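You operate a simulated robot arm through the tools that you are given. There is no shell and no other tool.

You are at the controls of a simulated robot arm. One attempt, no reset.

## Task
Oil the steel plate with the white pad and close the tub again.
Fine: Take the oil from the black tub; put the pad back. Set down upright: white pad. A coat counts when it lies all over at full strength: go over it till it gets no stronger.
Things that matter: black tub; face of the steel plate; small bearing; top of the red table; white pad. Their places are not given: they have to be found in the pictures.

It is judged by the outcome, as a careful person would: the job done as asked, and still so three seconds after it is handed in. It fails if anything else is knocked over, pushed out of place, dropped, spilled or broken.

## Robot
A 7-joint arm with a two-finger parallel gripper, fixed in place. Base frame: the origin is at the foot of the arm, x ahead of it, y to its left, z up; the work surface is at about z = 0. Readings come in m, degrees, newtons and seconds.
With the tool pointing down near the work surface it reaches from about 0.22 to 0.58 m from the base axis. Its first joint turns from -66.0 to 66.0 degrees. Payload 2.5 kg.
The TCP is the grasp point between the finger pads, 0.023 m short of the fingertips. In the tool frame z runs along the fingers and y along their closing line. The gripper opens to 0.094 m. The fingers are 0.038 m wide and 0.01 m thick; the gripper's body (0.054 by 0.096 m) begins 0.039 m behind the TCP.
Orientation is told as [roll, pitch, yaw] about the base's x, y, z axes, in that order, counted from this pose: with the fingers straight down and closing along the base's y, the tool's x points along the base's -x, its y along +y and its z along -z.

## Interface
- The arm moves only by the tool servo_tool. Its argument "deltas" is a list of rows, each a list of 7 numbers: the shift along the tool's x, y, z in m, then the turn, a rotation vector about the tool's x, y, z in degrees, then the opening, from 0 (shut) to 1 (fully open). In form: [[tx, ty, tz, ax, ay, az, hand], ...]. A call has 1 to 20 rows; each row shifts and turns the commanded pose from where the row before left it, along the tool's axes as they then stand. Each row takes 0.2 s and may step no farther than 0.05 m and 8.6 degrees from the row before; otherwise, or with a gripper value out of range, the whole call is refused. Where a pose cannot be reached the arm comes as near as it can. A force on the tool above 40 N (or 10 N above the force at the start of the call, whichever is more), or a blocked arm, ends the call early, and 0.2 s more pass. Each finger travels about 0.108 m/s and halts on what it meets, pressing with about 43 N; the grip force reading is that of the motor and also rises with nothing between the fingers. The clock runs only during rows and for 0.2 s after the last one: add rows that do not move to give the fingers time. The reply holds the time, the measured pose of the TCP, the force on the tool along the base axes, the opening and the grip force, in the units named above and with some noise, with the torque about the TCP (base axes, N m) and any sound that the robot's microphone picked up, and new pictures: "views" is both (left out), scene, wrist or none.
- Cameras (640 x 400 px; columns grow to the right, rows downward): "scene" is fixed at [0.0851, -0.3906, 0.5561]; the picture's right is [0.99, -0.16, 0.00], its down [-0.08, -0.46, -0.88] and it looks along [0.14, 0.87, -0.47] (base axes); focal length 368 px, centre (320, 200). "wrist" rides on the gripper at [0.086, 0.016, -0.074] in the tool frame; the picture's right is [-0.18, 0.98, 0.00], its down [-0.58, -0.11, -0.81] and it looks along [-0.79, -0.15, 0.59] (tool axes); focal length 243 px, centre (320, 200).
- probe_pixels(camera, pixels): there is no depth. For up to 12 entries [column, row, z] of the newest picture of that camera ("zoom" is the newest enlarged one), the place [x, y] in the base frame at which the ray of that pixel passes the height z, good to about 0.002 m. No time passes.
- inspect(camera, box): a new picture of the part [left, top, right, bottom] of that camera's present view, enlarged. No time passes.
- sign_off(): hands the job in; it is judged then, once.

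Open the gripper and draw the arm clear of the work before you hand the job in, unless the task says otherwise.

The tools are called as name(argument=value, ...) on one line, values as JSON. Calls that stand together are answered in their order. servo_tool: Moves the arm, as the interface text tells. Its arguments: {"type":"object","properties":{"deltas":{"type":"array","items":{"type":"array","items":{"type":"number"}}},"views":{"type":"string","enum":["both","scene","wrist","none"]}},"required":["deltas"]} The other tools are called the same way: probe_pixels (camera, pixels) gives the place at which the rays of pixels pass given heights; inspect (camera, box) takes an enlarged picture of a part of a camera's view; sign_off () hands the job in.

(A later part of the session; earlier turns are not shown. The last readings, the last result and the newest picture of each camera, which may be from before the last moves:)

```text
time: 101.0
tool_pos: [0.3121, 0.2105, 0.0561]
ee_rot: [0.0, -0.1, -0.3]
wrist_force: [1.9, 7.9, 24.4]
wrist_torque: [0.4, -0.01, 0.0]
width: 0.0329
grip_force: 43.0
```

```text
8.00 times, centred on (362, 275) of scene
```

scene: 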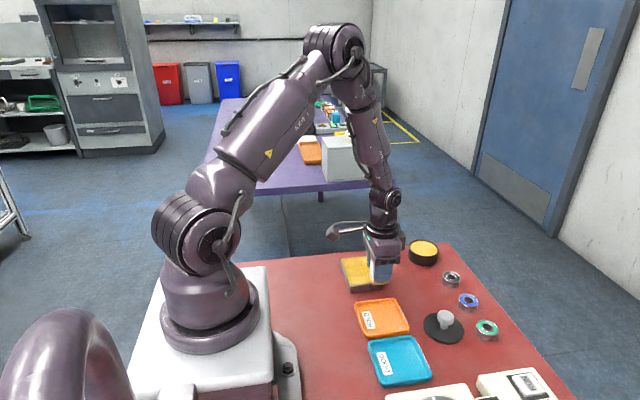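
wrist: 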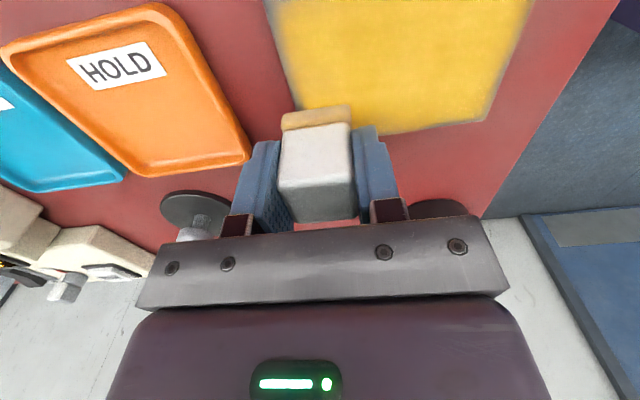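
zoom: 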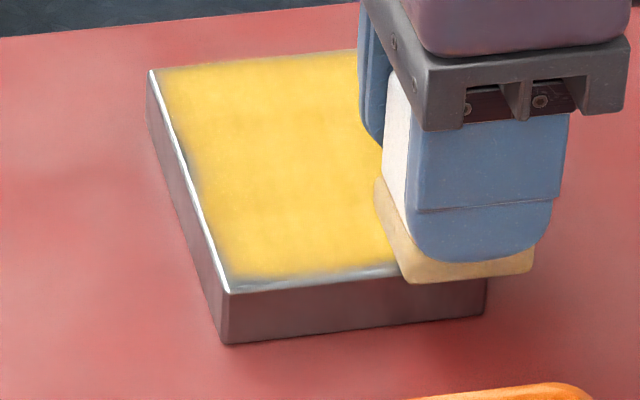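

Margins look unchanged after firm, overhanging passes with 24–30 N, which suggests they are just soft rendering at the rim. I lift off, view the plate, and go for a third dip to finish with a full going-over.

servo_tool(deltas=[[0, 0, -0.01, 0, 0, 0, 0], [0, 0, -0.02, 0, 0, 0, 0], [0, 0, -0.02, 0, 0, -0.25, 0], [-0.02, 0.012, 0, 0, 0, 0, 0], [-0.026, 0.0157, 0, 0, 0, 0, 0], [-0.026, 0.0157, 0, 0, 0, 0, 0], [-0.026, 0.0157, 0, 0, 0, 0, 0], [-0.026, 0.0157, 0, 0, 0, 0, 0], [-0.0184, 0.011, 0, 0, 0, 0, 0], [0, 0, 0, 0, 0, 0, 0]], views="both")

inspect(camera="wrist", box=[220, 0, 420, 180])

inspect(camera="scene", box=[330, 250, 394, 300])

```text
time: 103.2
tool_pos: [0.4551, 0.2946, 0.1086]
ee_rot: [-0.1, 0.0, 0.0]
wrist_force: [-0.1, 0.1, -1.3]
wrist_torque: [0.0, 0.01, -0.01]
width: 0.0327
grip_force: 43.0
```

scene: 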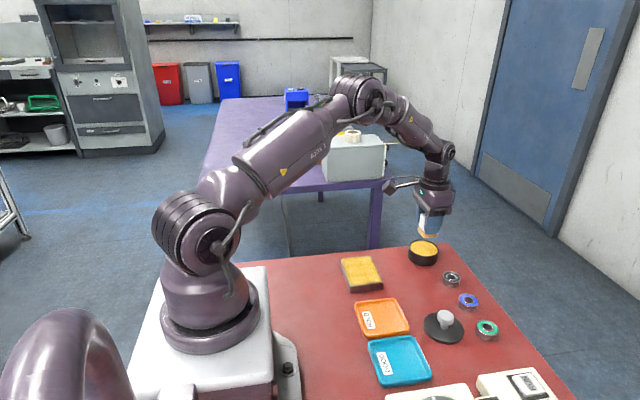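
wrist: 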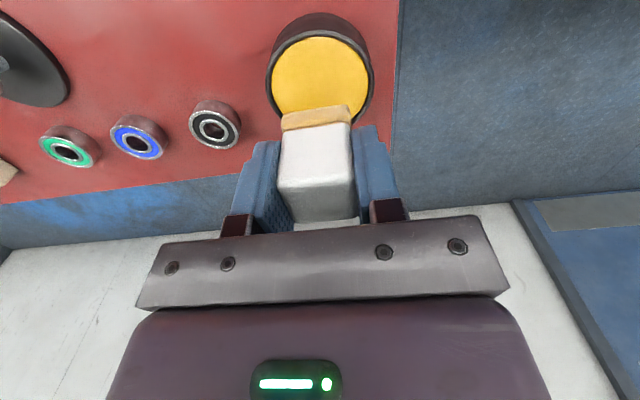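

```text
2.22 times, centred on (320, 90) of wrist
```

zoom: 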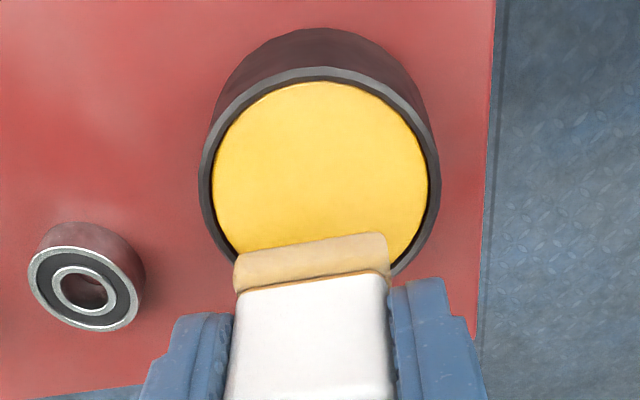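

```text
8.00 times, centred on (362, 275) of scene
```

zoom: 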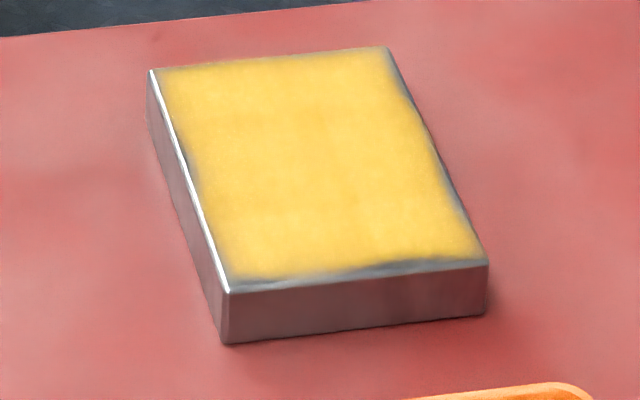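

Coat looks essentially even now. I dip a third time: fast to just above the oil, then creeping.

servo_tool(deltas=[[0, 0.0005, 0.012, 0, 0, 0, 0], [0, 0, 0.012, 0, 0, 0, 0], [0, 0, 0.01, 0, 0, 0, 0], [0, 0, 0.005, 0, 0, 0, 0], [0, 0, 0.001, 0, 0, 0, 0], [0, 0, 0.0005, 0, 0, 0, 0], [0, 0, 0, 0, 0, 0, 0]], views="none")

servo_tool(deltas=[[0, 0, 0.0005, 0, 0, 0, 0], [0, 0, 0.0005, 0, 0, 0, 0], [0, 0, 0, 0, 0, 0, 0]], views="none")

```text
time: 104.8
tool_pos: [0.4542, 0.2967, 0.0668]
ee_rot: [-0.2, 0.0, 0.1]
wrist_force: [-1.1, 0.5, -0.2]
wrist_torque: [0.02, 0.01, 0.02]
width: 0.0328
grip_force: 42.6
```

```text
time: 105.6
tool_pos: [0.454, 0.2959, 0.0658]
ee_rot: [-0.2, 0.0, 0.0]
wrist_force: [-0.7, 0.2, 1.9]
wrist_torque: [-0.02, 0.01, -0.01]
width: 0.033
grip_force: 42.8
```

Touching now (≈2 N). I press 0.4 mm and hold for the felt to soak.

servo_tool(deltas=[[0, 0, 0.0003, 0, 0, 0, 0], [0, 0, 0.0002, 0, 0, 0, 0], [0, 0, 0, 0, 0, 0, 0], [0, 0, 0, 0, 0, 0, 0], [0, 0, 0, 0, 0, 0, 0], [0, 0, 0, 0, 0, 0, 0], [0, 0, 0, 0, 0, 0, 0], [0, 0, 0, 0, 0, 0, 0]], views="none")

inspect(camera="scene", box=[395, 225, 455, 270])

```text
time: 107.4
tool_pos: [0.4534, 0.2957, 0.067]
ee_rot: [-0.1, -0.2, 0.1]
wrist_force: [-1.1, 0.8, 21.0]
wrist_torque: [0.01, 0.03, -0.02]
width: 0.0329
grip_force: 42.7
```

```text
8.89 times, centred on (425, 248) of scene
```

zoom: 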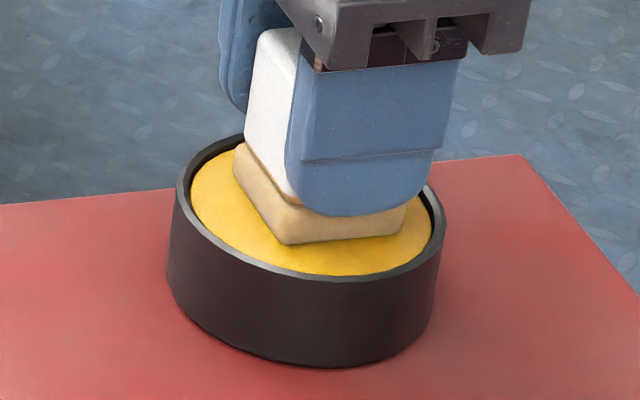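

Soaked at 21 N. I lift slowly, pause, and carry the pad to the plate's front-left for a full serpentine.

servo_tool(deltas=[[0, 0, -0.002, 0, 0, 0, 0], [0, 0, -0.003, 0, 0, 0, 0], [0, 0, -0.004, 0, 0, 0, 0], [0, 0, -0.006, 0, 0, 0, 0], [0, 0, -0.008, 0, 0, 0, 0], [0, 0, -0.01, 0, 0, 0, 0], [0, 0, -0.007, 0, 0, 0, 0], [0, 0, 0, 0, 0, 0, 0], [0, 0, 0, 0, 0, 0, 0], [0, 0, 0, 0, 0, 0, 0], [0.0265, -0.005, 0, 0, 0, 0, 0], [0.03, -0.008, 0, 0, 0, 0, 0], [0.03, -0.008, 0, 0, 0, 0, 0], [0.03, -0.008, 0, 0, 0, 0, 0], [0.03, -0.014, 0, 0, 0, 0, 0], [0.028, -0.018, 0, 0, 0, 0, 0], [0.016, -0.0175, 0, 0, 0, 0, 0], [0.006, -0.006, 0, 0, 0, 0, 0], [0, 0, 0, 0, 0, 0, 0]], views="both")

```text
time: 111.4
tool_pos: [0.2585, 0.2118, 0.1047]
ee_rot: [-0.2, 0.0, 0.1]
wrist_force: [-0.4, -0.1, -0.2]
wrist_torque: [0.0, 0.0, 0.01]
width: 0.0327
grip_force: 43.2
```

scene: 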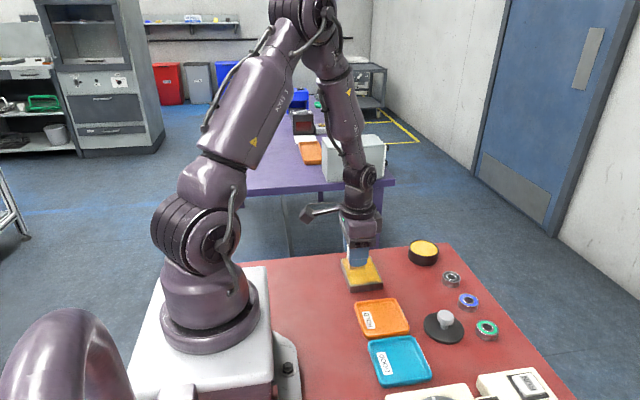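
wrist: 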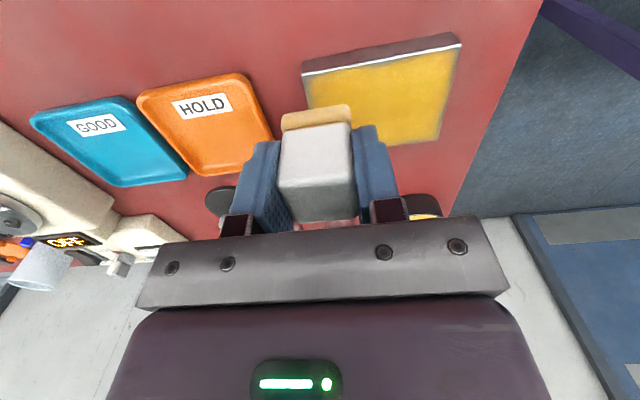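

Over the front-left corner. Descending to just above contact, then creeping.

servo_tool(deltas=[[0, 0, 0.014, 0, 0, 0, 0], [0, 0, 0.014, 0, 0, 0, 0], [0, 0, 0.012, 0, 0, 0, 0], [0, 0, 0.006, 0, 0, 0, 0], [0, 0, 0.001, 0, 0, 0, 0], [0, 0, 0.0005, 0, 0, 0, 0], [0, 0, 0, 0, 0, 0, 0]], views="none")

servo_tool(deltas=[[0, 0, 0.0004, 0, 0, 0, 0], [0, 0, 0, 0, 0, 0, 0]], views="none")

```text
time: 113.0
tool_pos: [0.258, 0.2115, 0.0581]
ee_rot: [-0.2, -0.1, -0.1]
wrist_force: [1.6, -0.9, 4.6]
wrist_torque: [0.01, -0.08, 0.0]
width: 0.0328
grip_force: 43.2
```

```text
time: 113.6
tool_pos: [0.2579, 0.2121, 0.0584]
ee_rot: [-0.1, -0.1, 0.0]
wrist_force: [0.5, -2.1, 21.4]
wrist_torque: [0.01, -0.17, 0.02]
width: 0.0329
grip_force: 42.6
```

21 N: I run lane 1 (left) up to the back in one go.

servo_tool(deltas=[[0, 0.01, 0, 0, 0, 0, 0], [0, 0.01, 0, 0, 0, 0, 0], [0, 0.01, 0, 0, 0, 0, 0], [0, 0.01, 0, 0, 0, 0, 0], [0, 0.01, 2e-05, 0, 0, 0, 0], [0, 0.01, 2e-05, 0, 0, 0, 0], [0, 0.01, 2e-05, 0, 0, 0, 0], [0, 0.0105, 2e-05, 0, 0, 0, 0], [0, 0, 0, 0, 0, 0, 0]], views="none")

servo_tool(deltas=[[-0.009, 0, 0, 0, 0, 0, 0], [-0.009, 0, 0, 0, 0, 0, 0], [0, 0, 0, 0, 0, 0, 0]], views="none")

```text
time: 114.0
tool_pos: [0.259, 0.2198, 0.0572]
ee_rot: [-0.2, -0.1, 0.0]
wrist_force: [-0.7, 0.6, 5.4]
wrist_torque: [0.15, 0.0, 0.0]
width: 0.0328
grip_force: 43.2
stopped in row 2: the force on the tool passed its limit at 42 N (the readings are from after the stop); the commanded pose is now the measured one
```

```text
time: 114.8
tool_pos: [0.2769, 0.2197, 0.059]
ee_rot: [-0.4, -0.1, -0.1]
wrist_force: [-3.8, 0.0, 8.8]
wrist_torque: [0.12, 0.05, 0.04]
width: 0.0327
grip_force: 42.6
```

The +y drag from 21 N hit the stop; now I'm in lane 2 at (0.277,0.220) with 9 N. I run lane 2 toward the back from this lighter force.

servo_tool(deltas=[[0, 0.009, 0, 0, 0, 0, 0], [0, 0.009, 0, 0, 0, 0, 0], [0, 0.009, 0, 0, 0, 0, 0], [0, 0.009, 0, 0, 0, 0, 0], [0, 0, 0, 0, 0, 0, 0]], views="none")

```text
time: 116.0
tool_pos: [0.2774, 0.2564, 0.0578]
ee_rot: [-0.3, -0.1, -0.1]
wrist_force: [-1.1, -7.2, 27.0]
wrist_torque: [-0.16, 0.02, 0.01]
width: 0.0332
grip_force: 42.5
```

27 N midway; I ease by 0.2 mm and go on to the back edge.

servo_tool(deltas=[[0, 0.009, -0.0002, 0, 0, 0, 0], [0, 0.009, 0, 0, 0, 0, 0], [0, 0.009, 0, 0, 0, 0, 0], [0, 0.009, 0, 0, 0, 0, 0], [0, 0, 0, 0, 0, 0, 0]], views="none")

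servo_tool(deltas=[[0.009, 0, 0, 0, 0, 0, 0], [0.011, 0, 0, 0, 0, 0, 0], [0, 0, 0, 0, 0, 0, 0]], views="none")

```text
time: 117.2
tool_pos: [0.2768, 0.2922, 0.0582]
ee_rot: [-0.3, -0.1, -0.1]
wrist_force: [-0.6, -6.0, 20.1]
wrist_torque: [-0.24, -0.03, 0.01]
width: 0.0329
grip_force: 43.1
```

```text
time: 118.0
tool_pos: [0.2568, 0.2941, 0.0578]
ee_rot: [-0.2, -0.2, -0.1]
wrist_force: [5.8, 1.6, 15.1]
wrist_torque: [0.03, -0.23, 0.06]
width: 0.0329
grip_force: 42.9
```

At the back-left with 15 N. I run lane 1 (left edge) down to the front.

servo_tool(deltas=[[0, -0.01, 0, 0, 0, 0, 0], [0, -0.01, 0, 0, 0, 0, 0], [0, -0.01, 0, 0, 0, 0, 0], [0, -0.01, 0, 0, 0, 0, 0], [0, 0, 0, 0, 0, 0, 0]], views="none")

servo_tool(deltas=[[0, -0.01, 0.0001, 0, 0, 0, 0], [0, -0.01, 0.0001, 0, 0, 0, 0], [0, -0.01, 0, 0, 0, 0, 0], [0, -0.0125, 0, 0, 0, 0, 0], [0, 0, 0, 0, 0, 0, 0]], views="none")

```text
time: 119.2
tool_pos: [0.2575, 0.2506, 0.0578]
ee_rot: [-0.3, 0.0, -0.1]
wrist_force: [0.5, 4.7, 11.9]
wrist_torque: [0.24, -0.09, 0.02]
width: 0.033
grip_force: 43.4
```

```text
time: 120.4
tool_pos: [0.2578, 0.2093, 0.0581]
ee_rot: [-0.4, 0.0, -0.1]
wrist_force: [1.0, -0.3, -0.7]
wrist_torque: [-0.02, -0.01, 0.02]
width: 0.0329
grip_force: 42.6
```

Contact faded at the front-left; I lower to regain it, then sweep the front edge toward +x.

servo_tool(deltas=[[0, 0, 0.0003, -0.2, 0, 0, 0], [0, 0, 0.0002, 0, 0, 0, 0], [0, 0, 0, 0, 0, 0, 0]], views="none")

```text
time: 121.2
tool_pos: [0.2567, 0.2094, 0.0561]
ee_rot: [-0.1, -0.1, -0.1]
wrist_force: [-2.1, -3.0, 10.1]
wrist_torque: [-0.03, 0.03, 0.0]
width: 0.0329
grip_force: 43.5
```

10 N. I rub the front-left corner region with short strokes, then continue along the front edge to +x.

servo_tool(deltas=[[0, 0.008, 0, 0, 0, 0, 0], [0, 0.008, 0, 0, 0, 0, 0], [0, -0.008, 0, 0, 0, 0, 0], [0, -0.008, 0, 0, 0, 0, 0], [0, 0, 0, 0, 0, 0, 0]], views="none")

servo_tool(deltas=[[-0.009, 0, 0, 0, 0, 0, 0], [-0.009, 0, 0, 0, 0, 0, 0], [-0.009, 0, 0, 0, 0, 0, 0], [0, 0, 0, 0, 0, 0, 0]], views="none")

```text
time: 122.4
tool_pos: [0.2577, 0.2101, 0.0589]
ee_rot: [0.1, -0.2, -0.1]
wrist_force: [0.1, 7.3, 19.4]
wrist_torque: [0.25, -0.05, 0.03]
width: 0.0332
grip_force: 42.8
```

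```text
time: 123.4
tool_pos: [0.2825, 0.2087, 0.058]
ee_rot: [-0.2, -0.1, -0.1]
wrist_force: [-7.2, -0.4, 21.8]
wrist_torque: [0.08, 0.16, 0.04]
width: 0.0331
grip_force: 43.0
```

Good pressure (≈20 N) on the front edge. Continuing to the front-right corner.

servo_tool(deltas=[[-0.009, 0, -5e-05, 0, 0, 0, 0], [-0.009, 0, 0, 0, 0, 0, 0], [-0.0105, 0, 0, 0, 0, 0, 0], [0, 0, 0, 0, 0, 0, 0]], views="both")

inspect(camera="wrist", box=[220, 0, 540, 180])

inspect(camera="scene", box=[330, 250, 394, 300])

```text
time: 124.4
tool_pos: [0.3119, 0.2097, 0.0566]
ee_rot: [-0.1, -0.1, -0.1]
wrist_force: [-3.5, 0.4, 8.8]
wrist_torque: [0.0, 0.12, 0.02]
width: 0.0326
grip_force: 43.3
```

scene: 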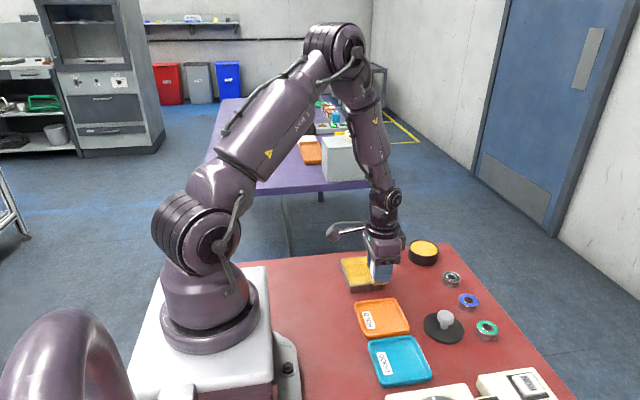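
wrist: 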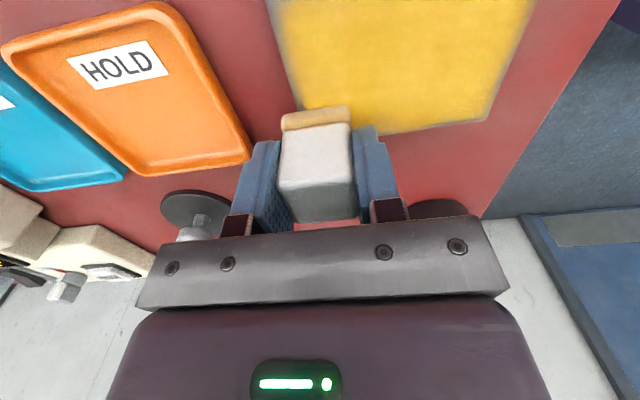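

```text
2.00 times, centred on (380, 90) of wrist
```

zoom: 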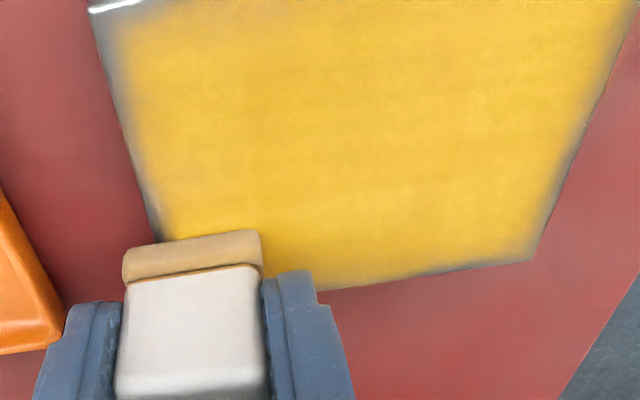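

```text
8.00 times, centred on (362, 275) of scene
```

zoom: 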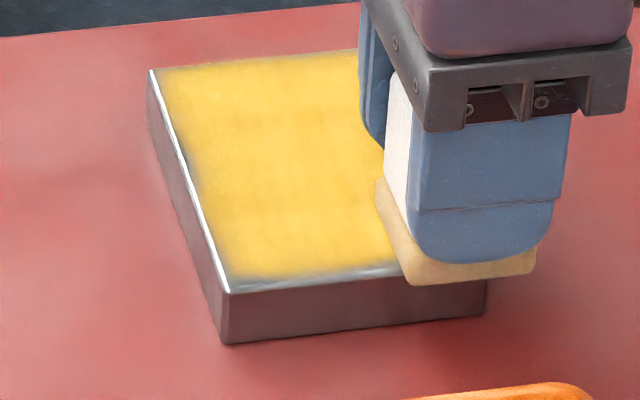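

Identical to the previous picture from this spot, so the coat is saturated; I still finish the going-over: right edge up to the back.

servo_tool(deltas=[[0, 0.009, 0, 0, 0, 0, 0], [0, 0.009, 0, 0, 0, 0, 0], [0, 0.009, 0, 0, 0, 0, 0], [0, 0.009, 0, 0, 0, 0, 0], [0, 0, 0, 0, 0, 0, 0]], views="none")

servo_tool(deltas=[[0, 0.009, 0, 0, 0, 0, 0], [0, 0.009, 0, 0, 0, 0, 0], [0, 0.009, 0, 0, 0, 0, 0], [0, 0.01, 0, 0, 0, 0, 0], [0, 0.01, 0, 0, 0, 0, 0], [0, 0, 0, 0, 0, 0, 0]], views="none")

```text
time: 125.6
tool_pos: [0.3123, 0.2459, 0.0579]
ee_rot: [0.0, -0.1, -0.3]
wrist_force: [0.4, -2.7, 8.3]
wrist_torque: [-0.13, -0.01, 0.01]
width: 0.0329
grip_force: 43.6
```

```text
time: 127.0
tool_pos: [0.311, 0.2916, 0.058]
ee_rot: [0.0, -0.1, -0.1]
wrist_force: [0.1, -3.3, 11.5]
wrist_torque: [-0.22, 0.02, 0.03]
width: 0.033
grip_force: 43.1
```

Steady 8–11 N along the right edge. Now lane 3 (x≈0.294) from back to front.

servo_tool(deltas=[[0.0085, 0, 0, 0, 0, 0, 0], [0.0085, 0, 0, 0, 0, 0, 0], [0, -0.01, 0, 0, 0, 0, 0], [0, -0.01, 0, 0, 0, 0, 0], [0, -0.01, 0, 0, 0, 0, 0], [0, -0.01, 0, 0, 0, 0, 0], [0, 0, 0, 0, 0, 0, 0]], views="none")

servo_tool(deltas=[[0, -0.01, 5e-05, 0, 0, 0, 0], [0, -0.01, 5e-05, 0, 0, 0, 0], [0, -0.01, 0, 0, 0, 0, 0], [0, -0.011, 0, 0, 0, 0, 0], [0, 0, 0, 0, 0, 0, 0]], views="none")

```text
time: 128.6
tool_pos: [0.2956, 0.2533, 0.0579]
ee_rot: [0.1, -0.2, -0.1]
wrist_force: [-0.1, 7.1, 21.4]
wrist_torque: [0.17, -0.03, 0.02]
width: 0.033
grip_force: 43.0
```

```text
time: 129.8
tool_pos: [0.2957, 0.2119, 0.0575]
ee_rot: [0.2, -0.2, -0.2]
wrist_force: [1.2, 10.6, 26.9]
wrist_torque: [0.33, 0.01, 0.01]
width: 0.0329
grip_force: 43.5
```

Firm contact. I ease 0.3 mm, go along the front to the left, and finish the left edge's front half with another upward stroke.

servo_tool(deltas=[[0.0095, 0, -0.0003, 0, 0, 0, 0], [0.0095, 0, 0, 0, 0, 0, 0], [0.0095, 0, 0, 0, 0, 0, 0], [0.0095, 0, 0, 0, 0, 0, 0], [0, 0, 0, 0, 0, 0, 0]], views="none")

servo_tool(deltas=[[0, 0.009, -5e-05, 0, 0, 0, 0], [0, 0.009, 0, 0, 0, 0, 0], [0, 0.009, 0, 0, 0, 0, 0], [0, 0.009, 0, 0, 0, 0, 0], [0, 0, 0, 0, 0, 0, 0]], views="none")

```text
time: 131.0
tool_pos: [0.2596, 0.211, 0.0579]
ee_rot: [0.0, -0.2, -0.2]
wrist_force: [9.8, 0.0, 26.4]
wrist_torque: [0.01, -0.44, 0.01]
width: 0.033
grip_force: 43.7
```

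```text
time: 131.3
tool_pos: [0.2595, 0.2117, 0.0572]
ee_rot: [-0.2, -0.2, -0.4]
wrist_force: [-1.5, -0.1, 6.9]
wrist_torque: [0.07, 0.05, 0.02]
width: 0.033
grip_force: 43.1
stopped in row 1: the force on the tool passed its limit at 46 N (the readings are from after the stop); the commanded pose is now the measured one
```

After the stop the force is 7 N at (0.2595,0.2117); I go up the left edge from here.

servo_tool(deltas=[[0.002, 0.006, 0, 0, 0, 0, 0], [0, 0.009, 0, 0, 0, 0, 0], [0, 0.009, 0, 0, 0, 0, 0], [0, 0.009, 0, 0, 0, 0, 0], [0, 0, 0, 0, 0, 0, 0]], views="none")

servo_tool(deltas=[[0, 0.009, 0, 0, 0, 0, 0], [0, 0.009, 0, 0, 0, 0, 0], [0, 0.009, 0, 0, 0, 0, 0], [0, 0.009, 0, 0, 0, 0, 0], [0, 0.009, 0, 0, 0, 0, 0], [0, 0, 0, 0, 0, 0, 0]], views="none")

```text
time: 132.5
tool_pos: [0.2588, 0.2442, 0.0586]
ee_rot: [-0.4, -0.2, -0.4]
wrist_force: [-0.4, -2.1, 7.3]
wrist_torque: [0.07, 0.1, 0.04]
width: 0.0327
grip_force: 43.0
stopped in row 5: the force on the tool passed its limit at 41 N (the readings are from after the stop); the commanded pose is now the measured one
```

```text
time: 133.8
tool_pos: [0.2585, 0.2916, 0.0585]
ee_rot: [0.0, -0.3, -0.5]
wrist_force: [-0.5, -2.0, 7.5]
wrist_torque: [-0.07, 0.08, 0.05]
width: 0.0332
grip_force: 42.8
stopped in row 6: the force on the tool passed its limit at 42 N (the readings are from after the stop); the commanded pose is now the measured one
```

The left edge got strong contact to the back. I lift off, straighten the small rotation offset, and inspect the whole face.

servo_tool(deltas=[[0, 0, -0.01, 0, 0, 0, 0], [0, 0, -0.02, 0, 0.2, -0.4, 0], [0, 0, -0.02, 0, 0, 0, 0], [-0.03, 0, 0, 0, 0, 0, 0], [-0.03, 0, 0, 0, 0, 0, 0], [-0.03, 0, 0, 0, 0, 0, 0], [-0.02, 0, 0, 0, 0, 0, 0], [0, 0, 0, 0, 0, 0, 0]], views="both")

inspect(camera="scene", box=[330, 250, 394, 300])

inspect(camera="scene", box=[330, 220, 470, 310])

```text
time: 135.6
tool_pos: [0.368, 0.2922, 0.1076]
ee_rot: [-0.2, -0.1, 0.0]
wrist_force: [0.5, -0.2, -0.3]
wrist_torque: [0.01, 0.0, 0.0]
width: 0.0328
grip_force: 43.0
```

scene: 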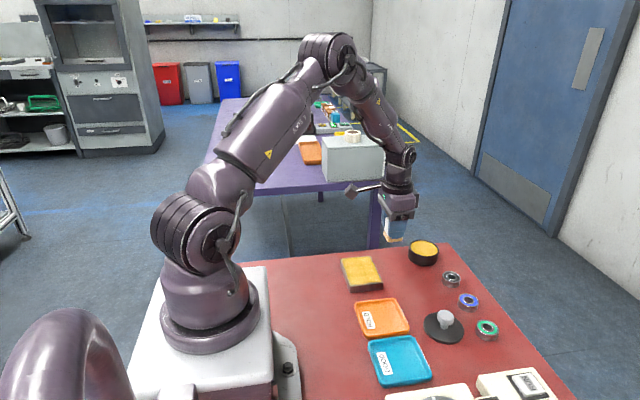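
wrist: 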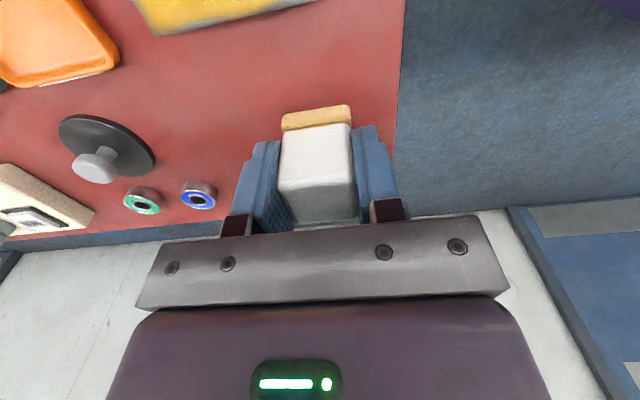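

```text
8.00 times, centred on (362, 275) of scene
```

zoom: 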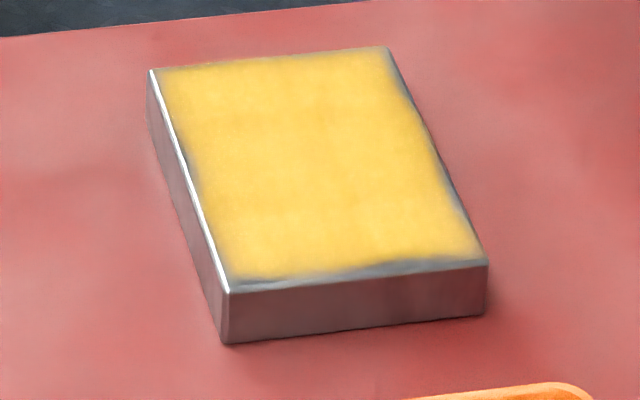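

```text
4.44 times, centred on (400, 265) of scene
```

zoom: 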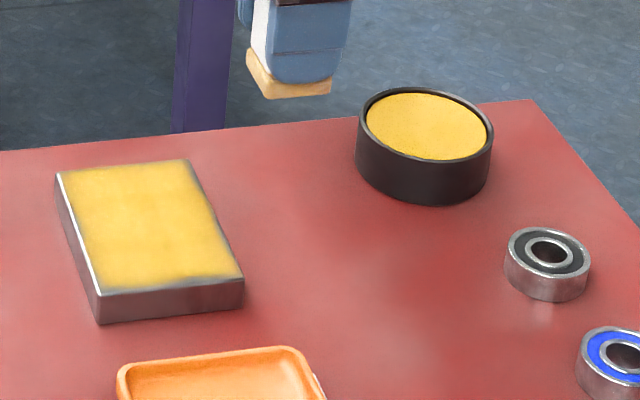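

The face is now unchanged from the last dip's result and the plate hasn't moved. As a final test of the faded rim I'll run the still-wet pad along the front edge with a larger overhang and see if that strip changes.

servo_tool(deltas=[[0.02, -0.02, 0, 0, 0, 0, 0], [0.025, -0.025, 0, 0, 0, 0, 0], [0.025, -0.025, 0, 0, 0, 0, 0], [0.013, -0.0177, 0.01, 0, 0, 0, 0], [0, 0, 0.015, 0, 0, 0, 0], [0, 0, 0.015, 0, 0, 0, 0], [0, 0, 0.008, 0, 0, 0, 0], [0, 0, 0, 0, 0, 0, 0]], views="none")

```text
time: 137.4
tool_pos: [0.2852, 0.2037, 0.0603]
ee_rot: [-0.1, 0.0, -0.1]
wrist_force: [0.4, 0.8, -0.7]
wrist_torque: [0.01, 0.01, 0.0]
width: 0.0331
grip_force: 43.3
```

Hovering at z≈0.060 over the front edge with ~12 mm overhang; creeping to contact.

servo_tool(deltas=[[0, 0, 0.001, 0, 0, 0, 0], [0, 0, 0.0005, 0, 0, 0, 0], [0, 0, 0, 0, 0, 0, 0]], views="none")

servo_tool(deltas=[[0, 0, 0.0005, 0, 0, 0, 0], [0, 0, 0, 0, 0, 0, 0]], views="none")

```text
time: 138.2
tool_pos: [0.2864, 0.2034, 0.0587]
ee_rot: [-0.1, -0.1, -0.1]
wrist_force: [-0.5, -0.1, 0.1]
wrist_torque: [0.0, -0.01, -0.01]
width: 0.0329
grip_force: 42.7
```

```text
time: 138.8
tool_pos: [0.2862, 0.202, 0.0578]
ee_rot: [0.0, -0.1, 0.0]
wrist_force: [-3.4, 0.8, 9.0]
wrist_torque: [0.12, 0.12, 0.05]
width: 0.0329
grip_force: 42.9
```

9 N contact. I sweep +x, back to −x along the front edge with this overhang.

servo_tool(deltas=[[-0.008, 0, 0, 0, 0, 0, 0], [-0.008, 0, 0, 0, 0, 0, 0], [-0.008, 0, 0, 0, 0, 0, 0], [0, 0, 0, 0, 0, 0, 0]], views="none")

servo_tool(deltas=[[0.009, 0, 0, 0, 0, 0, 0], [0.009, 0, 0, 0, 0, 0, 0], [0.009, 0, 0, 0, 0, 0, 0], [0, 0, 0, 0, 0, 0, 0]], views="none")

servo_tool(deltas=[[0.009, 0, 0, 0, 0, 0, 0], [0.009, 0, 0, 0, 0, 0, 0], [0.007, 0, 0, 0, 0, 0, 0], [0, 0, 0, 0, 0, 0, 0]], views="both")

inspect(camera="scene", box=[330, 250, 394, 300])

```text
time: 139.8
tool_pos: [0.3095, 0.2034, 0.0576]
ee_rot: [-0.1, -0.1, 0.1]
wrist_force: [-8.9, -0.2, 29.8]
wrist_torque: [0.19, 0.32, 0.08]
width: 0.0332
grip_force: 43.3
```

```text
time: 140.8
tool_pos: [0.2833, 0.2035, 0.0573]
ee_rot: [0.0, -0.2, -0.1]
wrist_force: [7.7, -0.4, 19.2]
wrist_torque: [0.14, -0.26, -0.08]
width: 0.0329
grip_force: 42.6
```

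```text
time: 141.8
tool_pos: [0.2579, 0.2037, 0.0578]
ee_rot: [-0.1, 0.0, -0.1]
wrist_force: [4.4, -0.5, 12.0]
wrist_torque: [0.13, -0.24, -0.06]
width: 0.0327
grip_force: 43.1
```

scene: 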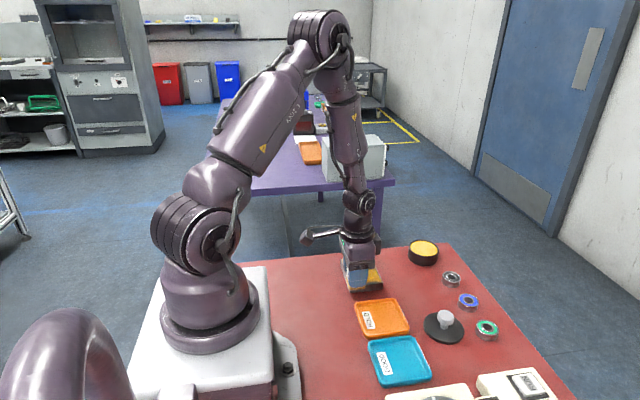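
wrist: 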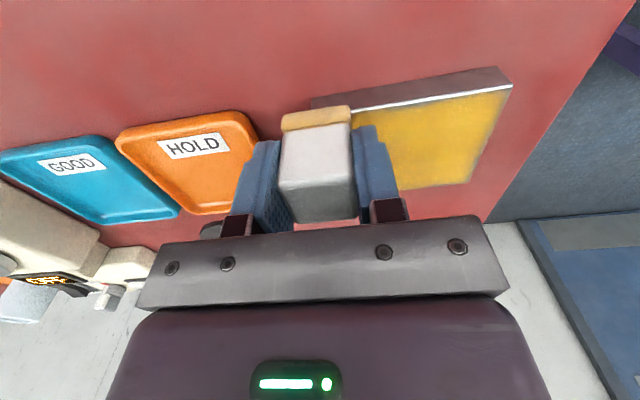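

```text
8.00 times, centred on (362, 275) of scene
```

zoom: 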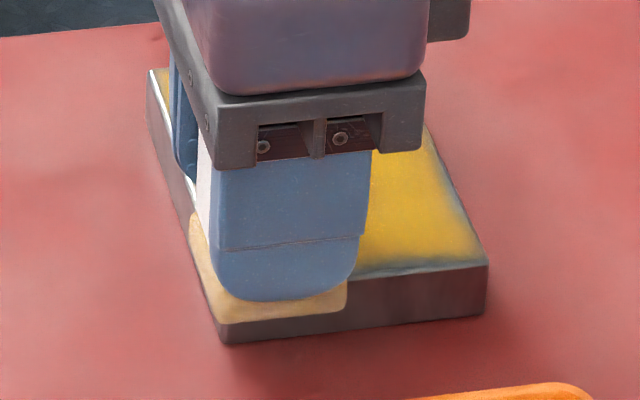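

Even with 20–30 N and 13 mm overhang the front strip looks the same at (350–480,262), so it's just edge rendering; the coat is at full strength. I lift and carry the pad back to its original spot (TCP ≈ (0.384,0.207)).

servo_tool(deltas=[[0, 0, -0.005, 0, 0, 0, 0], [0, 0, -0.015, 0, 0, 0, 0], [0, 0, -0.02, 0, 0, 0, 0], [-0.02, 0.0005, -0.01, 0, 0, 0, 0], [-0.027, 0.0005, 0, 0, 0, 0, 0], [-0.027, 0.0007, 0, 0, 0, 0, 0], [-0.027, 0.0007, 0, 0, 0, 0, 0], [-0.0253, 0.0007, 0, 0, 0, 0, 0], [0, 0, 0, 0, 0, 0, 0], [0, 0, 0, 0, 0, 0, 0]], views="both")

inspect(camera="scene", box=[330, 220, 470, 310])

inspect(camera="wrist", box=[220, 60, 420, 230])

```text
time: 144.0
tool_pos: [0.386, 0.2074, 0.1059]
ee_rot: [-0.1, -0.1, -0.1]
wrist_force: [0.1, 0.6, -0.2]
wrist_torque: [0.0, 0.02, 0.01]
width: 0.033
grip_force: 43.1
```

scene: 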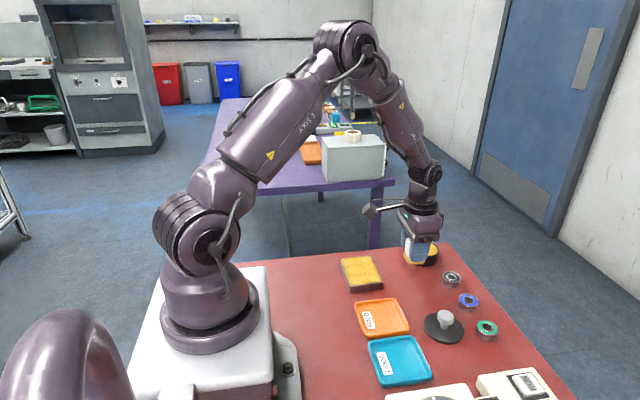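
wrist: 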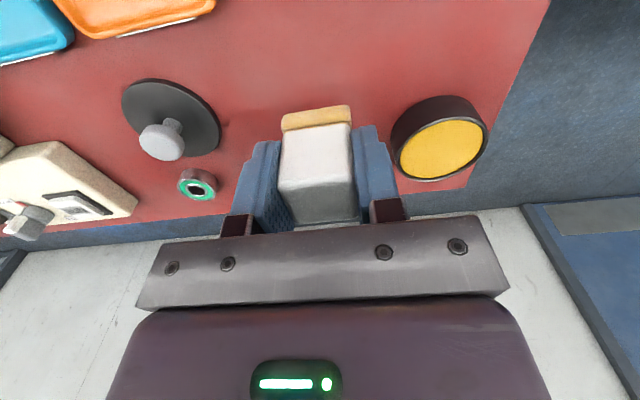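

```text
4.44 times, centred on (400, 265) of scene
```

zoom: 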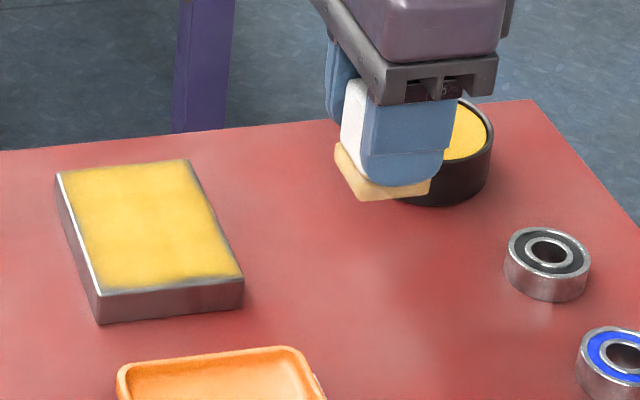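

```text
2.35 times, centred on (320, 145) of wrist
```

zoom: 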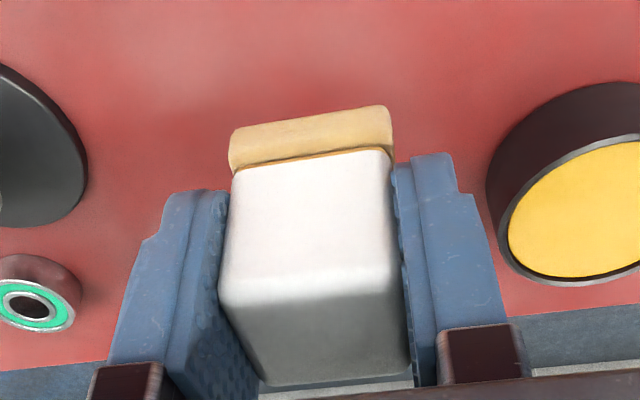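

Table is clean, and the pad is above its original spot. I descend to just above the table, then creep for contact.

servo_tool(deltas=[[0.001, 0, 0.015, 0, 0, 0, 0], [0, 0, 0.018, 0, 0, 0, 0], [0, 0, 0.015, 0, 0, 0, 0], [0, 0, 0.01, 0, 0, 0, 0], [0, 0, 0.006, 0, 0, 0, 0], [0, 0, 0.002, 0, 0, 0, 0], [0, 0, 0, 0, 0, 0, 0]], views="none")

servo_tool(deltas=[[0, 0, 0.001, 0, 0, 0, 0], [0, 0, 0, 0, 0, 0, 0]], views="none")

```text
time: 145.6
tool_pos: [0.3827, 0.2055, 0.0423]
ee_rot: [-0.2, -0.1, -0.1]
wrist_force: [-0.4, -0.2, -0.4]
wrist_torque: [0.0, 0.02, 0.0]
width: 0.0328
grip_force: 43.1
```

```text
time: 146.2
tool_pos: [0.3821, 0.2061, 0.0395]
ee_rot: [-0.1, -0.2, -0.1]
wrist_force: [-1.4, 0.1, -0.5]
wrist_torque: [0.02, -0.01, 0.02]
width: 0.033
grip_force: 43.1
```

Still free at z≈0.040. A 1 mm correction in +x and a few more fine steps down.

servo_tool(deltas=[[-0.001, 0.0005, 0, 0, 0, 0, 0], [0, 0, 0.0007, 0, 0, 0, 0], [0, 0, 0, 0, 0, 0, 0]], views="none")

servo_tool(deltas=[[0, 0, 0.0006, 0, 0, 0, 0], [0, 0, 0, 0, 0, 0, 0]], views="none")

servo_tool(deltas=[[0, 0, 0.0005, 0, 0, 0, 0], [0, 0, 0, 0, 0, 0, 0]], views="both")

```text
time: 147.0
tool_pos: [0.3851, 0.2076, 0.0392]
ee_rot: [-0.1, -0.1, -0.1]
wrist_force: [0.5, -0.3, -0.5]
wrist_torque: [0.0, -0.04, -0.03]
width: 0.0329
grip_force: 43.4
```

```text
time: 147.6
tool_pos: [0.3846, 0.2069, 0.0395]
ee_rot: [-0.2, -0.2, -0.1]
wrist_force: [-0.6, -0.5, -0.2]
wrist_torque: [-0.01, 0.0, 0.03]
width: 0.033
grip_force: 43.2
```

```text
time: 148.2
tool_pos: [0.3854, 0.2066, 0.0404]
ee_rot: [-0.2, -0.1, 0.0]
wrist_force: [-0.6, 0.0, -0.5]
wrist_torque: [0.06, -0.02, 0.0]
width: 0.0331
grip_force: 43.0
```

scene: 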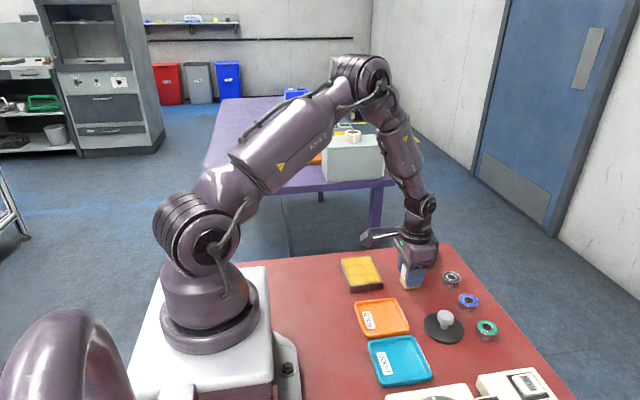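
wrist: 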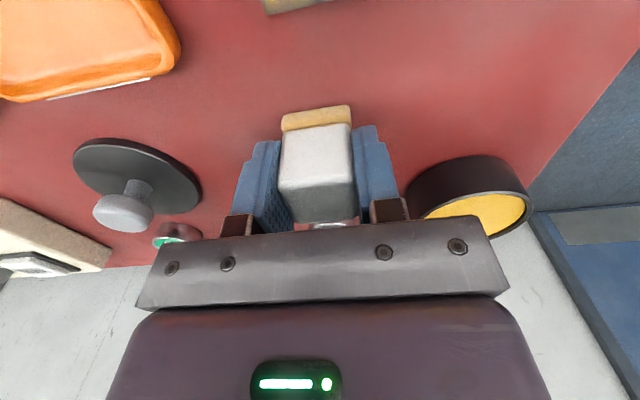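

No contact yet; zooming the scene to judge the gap under the felt.

inspect(camera="scene", box=[385, 250, 449, 295])

servo_tool(deltas=[[0, 0, 0.0005, 0, 0, 0, 0], [0, 0, 0, 0, 0, 0, 0]], views="none")

servo_tool(deltas=[[0, 0, 0.0005, 0, 0, 0, 0], [0, 0, 0, 0, 0, 0, 0]], views="none")

```text
8.89 times, centred on (417, 272) of scene
```

zoom: 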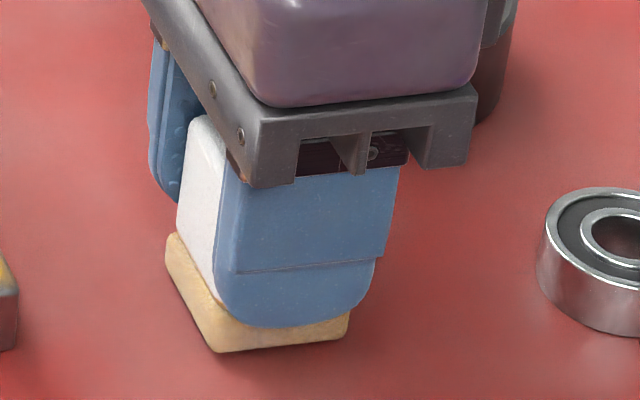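

```text
time: 148.8
tool_pos: [0.384, 0.2081, 0.0384]
ee_rot: [-0.1, -0.1, -0.1]
wrist_force: [0.2, -0.1, -0.7]
wrist_torque: [0.04, 0.02, -0.01]
width: 0.0329
grip_force: 42.5
```

```text
time: 149.4
tool_pos: [0.3835, 0.207, 0.0384]
ee_rot: [-0.2, -0.2, -0.1]
wrist_force: [0.1, -0.1, -0.5]
wrist_torque: [0.01, -0.01, -0.01]
width: 0.0332
grip_force: 42.7
```

Very close to the table but still no reaction; continuing in half-millimetre steps.

servo_tool(deltas=[[0, 0, 0.0005, 0, 0, 0, 0], [0, 0, 0, 0, 0, 0, 0]], views="none")

servo_tool(deltas=[[0, 0, 0.0004, 0, 0, 0, 0], [0, 0, 0, 0, 0, 0, 0]], views="none")

```text
time: 150.0
tool_pos: [0.3852, 0.2078, 0.0389]
ee_rot: [-0.2, -0.1, -0.1]
wrist_force: [0.2, -0.9, 1.5]
wrist_torque: [0.01, 0.02, 0.02]
width: 0.0329
grip_force: 42.8
```

```text
time: 150.6
tool_pos: [0.3837, 0.2069, 0.0377]
ee_rot: [-0.2, -0.3, -0.1]
wrist_force: [-2.5, -1.0, 13.3]
wrist_torque: [0.0, 0.15, -0.01]
width: 0.033
grip_force: 43.2
```

Pad stands on the table (13 N). I relax 0.3 mm and open the fingers.

servo_tool(deltas=[[0, 0, -0.0003, 0, 0, 0, 0], [0, 0, 0, 0, 0, 0, 0.45], [0, 0, 0, 0, 0, 0, 0.6], [0, 0, 0, 0, 0, 0, 0.6], [0, 0, 0, 0, 0, 0, 0.6]], views="both")

inspect(camera="wrist", box=[220, 60, 420, 230])

```text
time: 151.8
tool_pos: [0.3833, 0.2065, 0.0384]
ee_rot: [-0.1, -0.1, -0.1]
wrist_force: [0.9, -0.5, -0.3]
wrist_torque: [-0.03, 0.0, -0.03]
width: 0.0565
grip_force: 0.0
```

scene: 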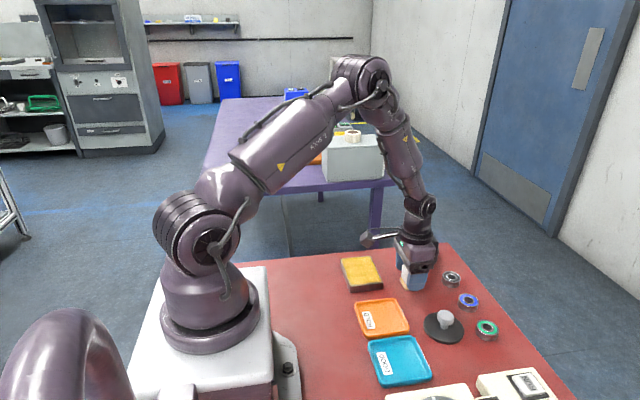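
wrist: 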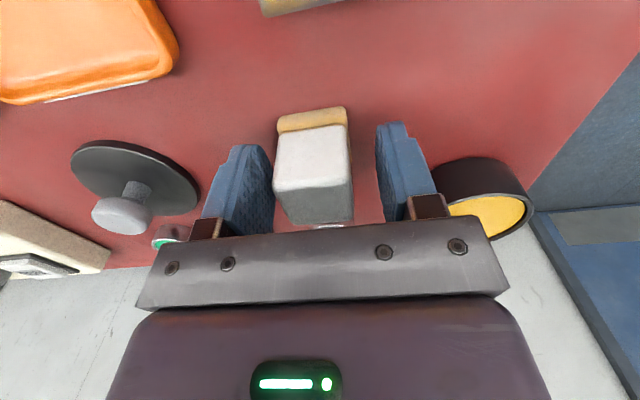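

```text
2.35 times, centred on (320, 145) of wrist
```

zoom: 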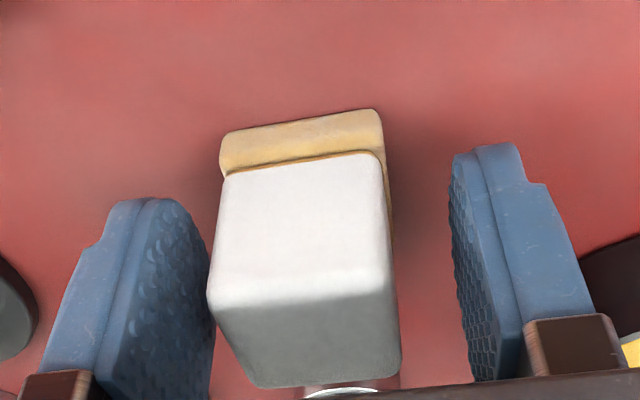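

Pad stands upright and free. I open a bit more and raise straight up.

servo_tool(deltas=[[0, 0, 0, 0, 0, 0, 0.75], [0, 0, -0.005, 0, 0, 0, 0.75], [0, 0, -0.015, 0, 0, 0, 0.75], [0, 0, -0.03, 0, 0, 0, 0.75], [0, 0, -0.035, 0, 0, 0, 0.8], [0, 0, -0.03, 0, 0, 0, 0.8], [0, 0, 0, 0, 0, 0, 0.8]], views="both")

inspect(camera="scene", box=[330, 225, 470, 312])

```text
time: 153.4
tool_pos: [0.3837, 0.2067, 0.1521]
ee_rot: [-0.3, 0.0, -0.1]
wrist_force: [-0.1, 0.7, -0.1]
wrist_torque: [0.01, -0.01, 0.01]
width: 0.0752
grip_force: 0.1
```

scene: 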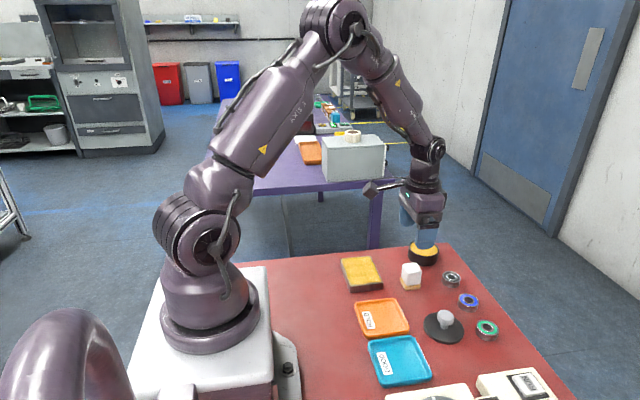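
wrist: 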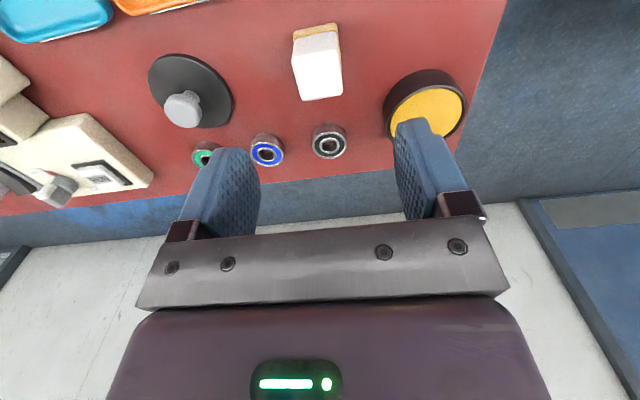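

```text
4.57 times, centred on (400, 268) of scene
```

zoom: 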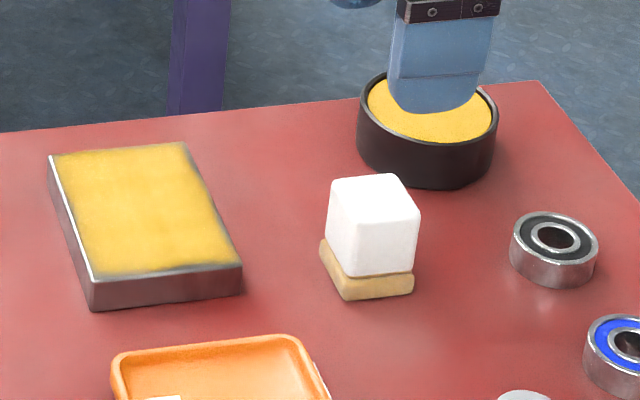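

The pad stands back in its place, upright. Now I go for the lid: move above it at about (0.403,0.075).

servo_tool(deltas=[[-0.0035, -0.0235, 0, -0.15, 0, 0, 1], [-0.0035, -0.0235, 0, 0, 0, 0, 1], [-0.0035, -0.0235, 0, 0, 0, 0, 1], [-0.0035, -0.0235, 0, 0, 0, 0, 1], [-0.0035, -0.0235, 0, 0, 0, 0, 1], [-0.0015, -0.0142, 0, 0, 0, 0, 1], [0, 0, 0, 0, 0, 0, 1]], views="both")

inspect(camera="wrist", box=[240, 0, 400, 130])

inspect(camera="scene", box=[405, 295, 485, 345])

```text
time: 155.0
tool_pos: [0.4025, 0.0744, 0.1517]
ee_rot: [0.0, -0.1, -0.1]
wrist_force: [0.6, -0.4, -0.7]
wrist_torque: [-0.02, -0.03, 0.01]
width: 0.0939
grip_force: 0.0
```

scene: 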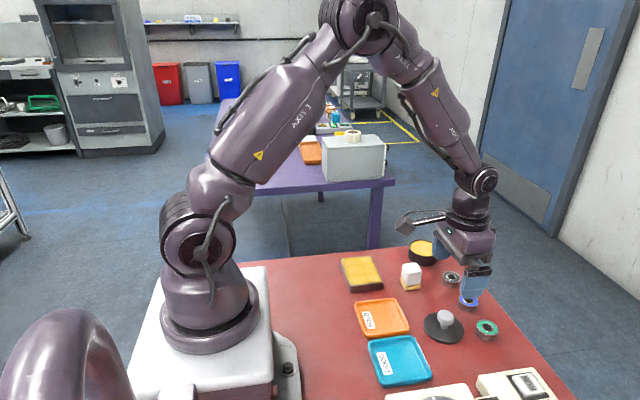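
wrist: 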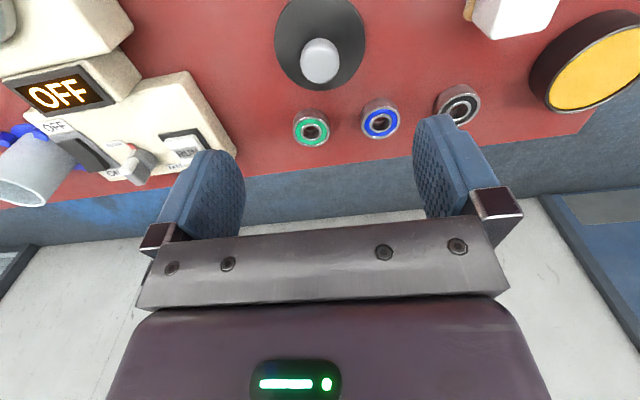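

```text
3.08 times, centred on (320, 65) of wrist
```

zoom: 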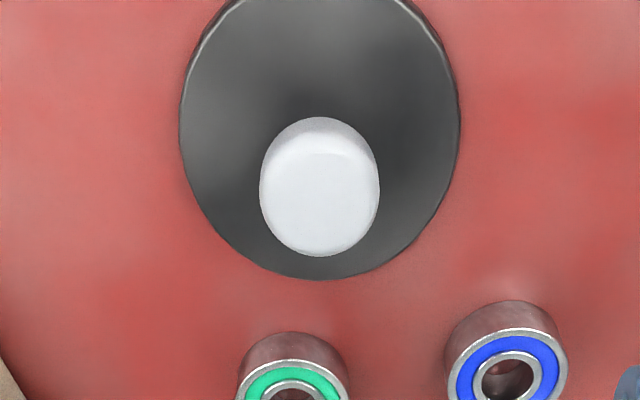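

```text
8.00 times, centred on (445, 320) of scene
```

zoom: 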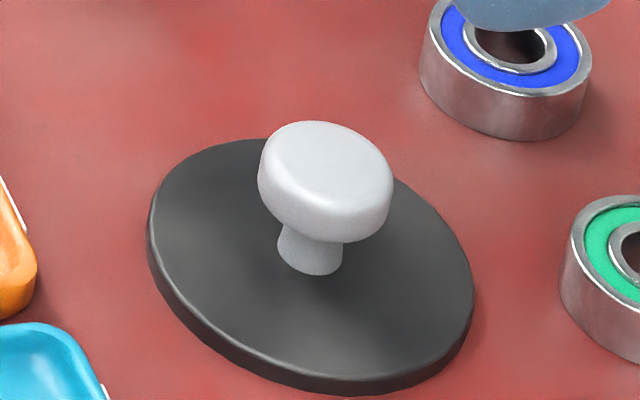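

I probe the knob top centre (wrist ≈(320,65)) at z≈0.038.

probe_pixels(camera="wrist", pixels=[[319.8, 65, 0.038], [300.5, 62, 0.032], [339, 62, 0.032], [319.8, 42, 0.008], [274.5, 40, 0.008], [365, 40, 0.008]])

probe_pixels(camera="scene", pixels=[[445.6, 315.8, 0.038], [443.9, 328.5, 0.008], [437.2, 318, 0.03], [454, 321, 0.03]])

```text
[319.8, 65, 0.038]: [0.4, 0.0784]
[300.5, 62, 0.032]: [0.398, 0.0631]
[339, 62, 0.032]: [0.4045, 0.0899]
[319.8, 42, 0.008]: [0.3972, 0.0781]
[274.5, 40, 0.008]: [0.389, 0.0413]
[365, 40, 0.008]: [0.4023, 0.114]
```

```text
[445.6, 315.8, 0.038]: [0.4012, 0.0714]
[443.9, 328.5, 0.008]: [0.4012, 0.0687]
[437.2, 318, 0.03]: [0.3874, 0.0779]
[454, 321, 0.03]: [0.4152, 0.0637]
```

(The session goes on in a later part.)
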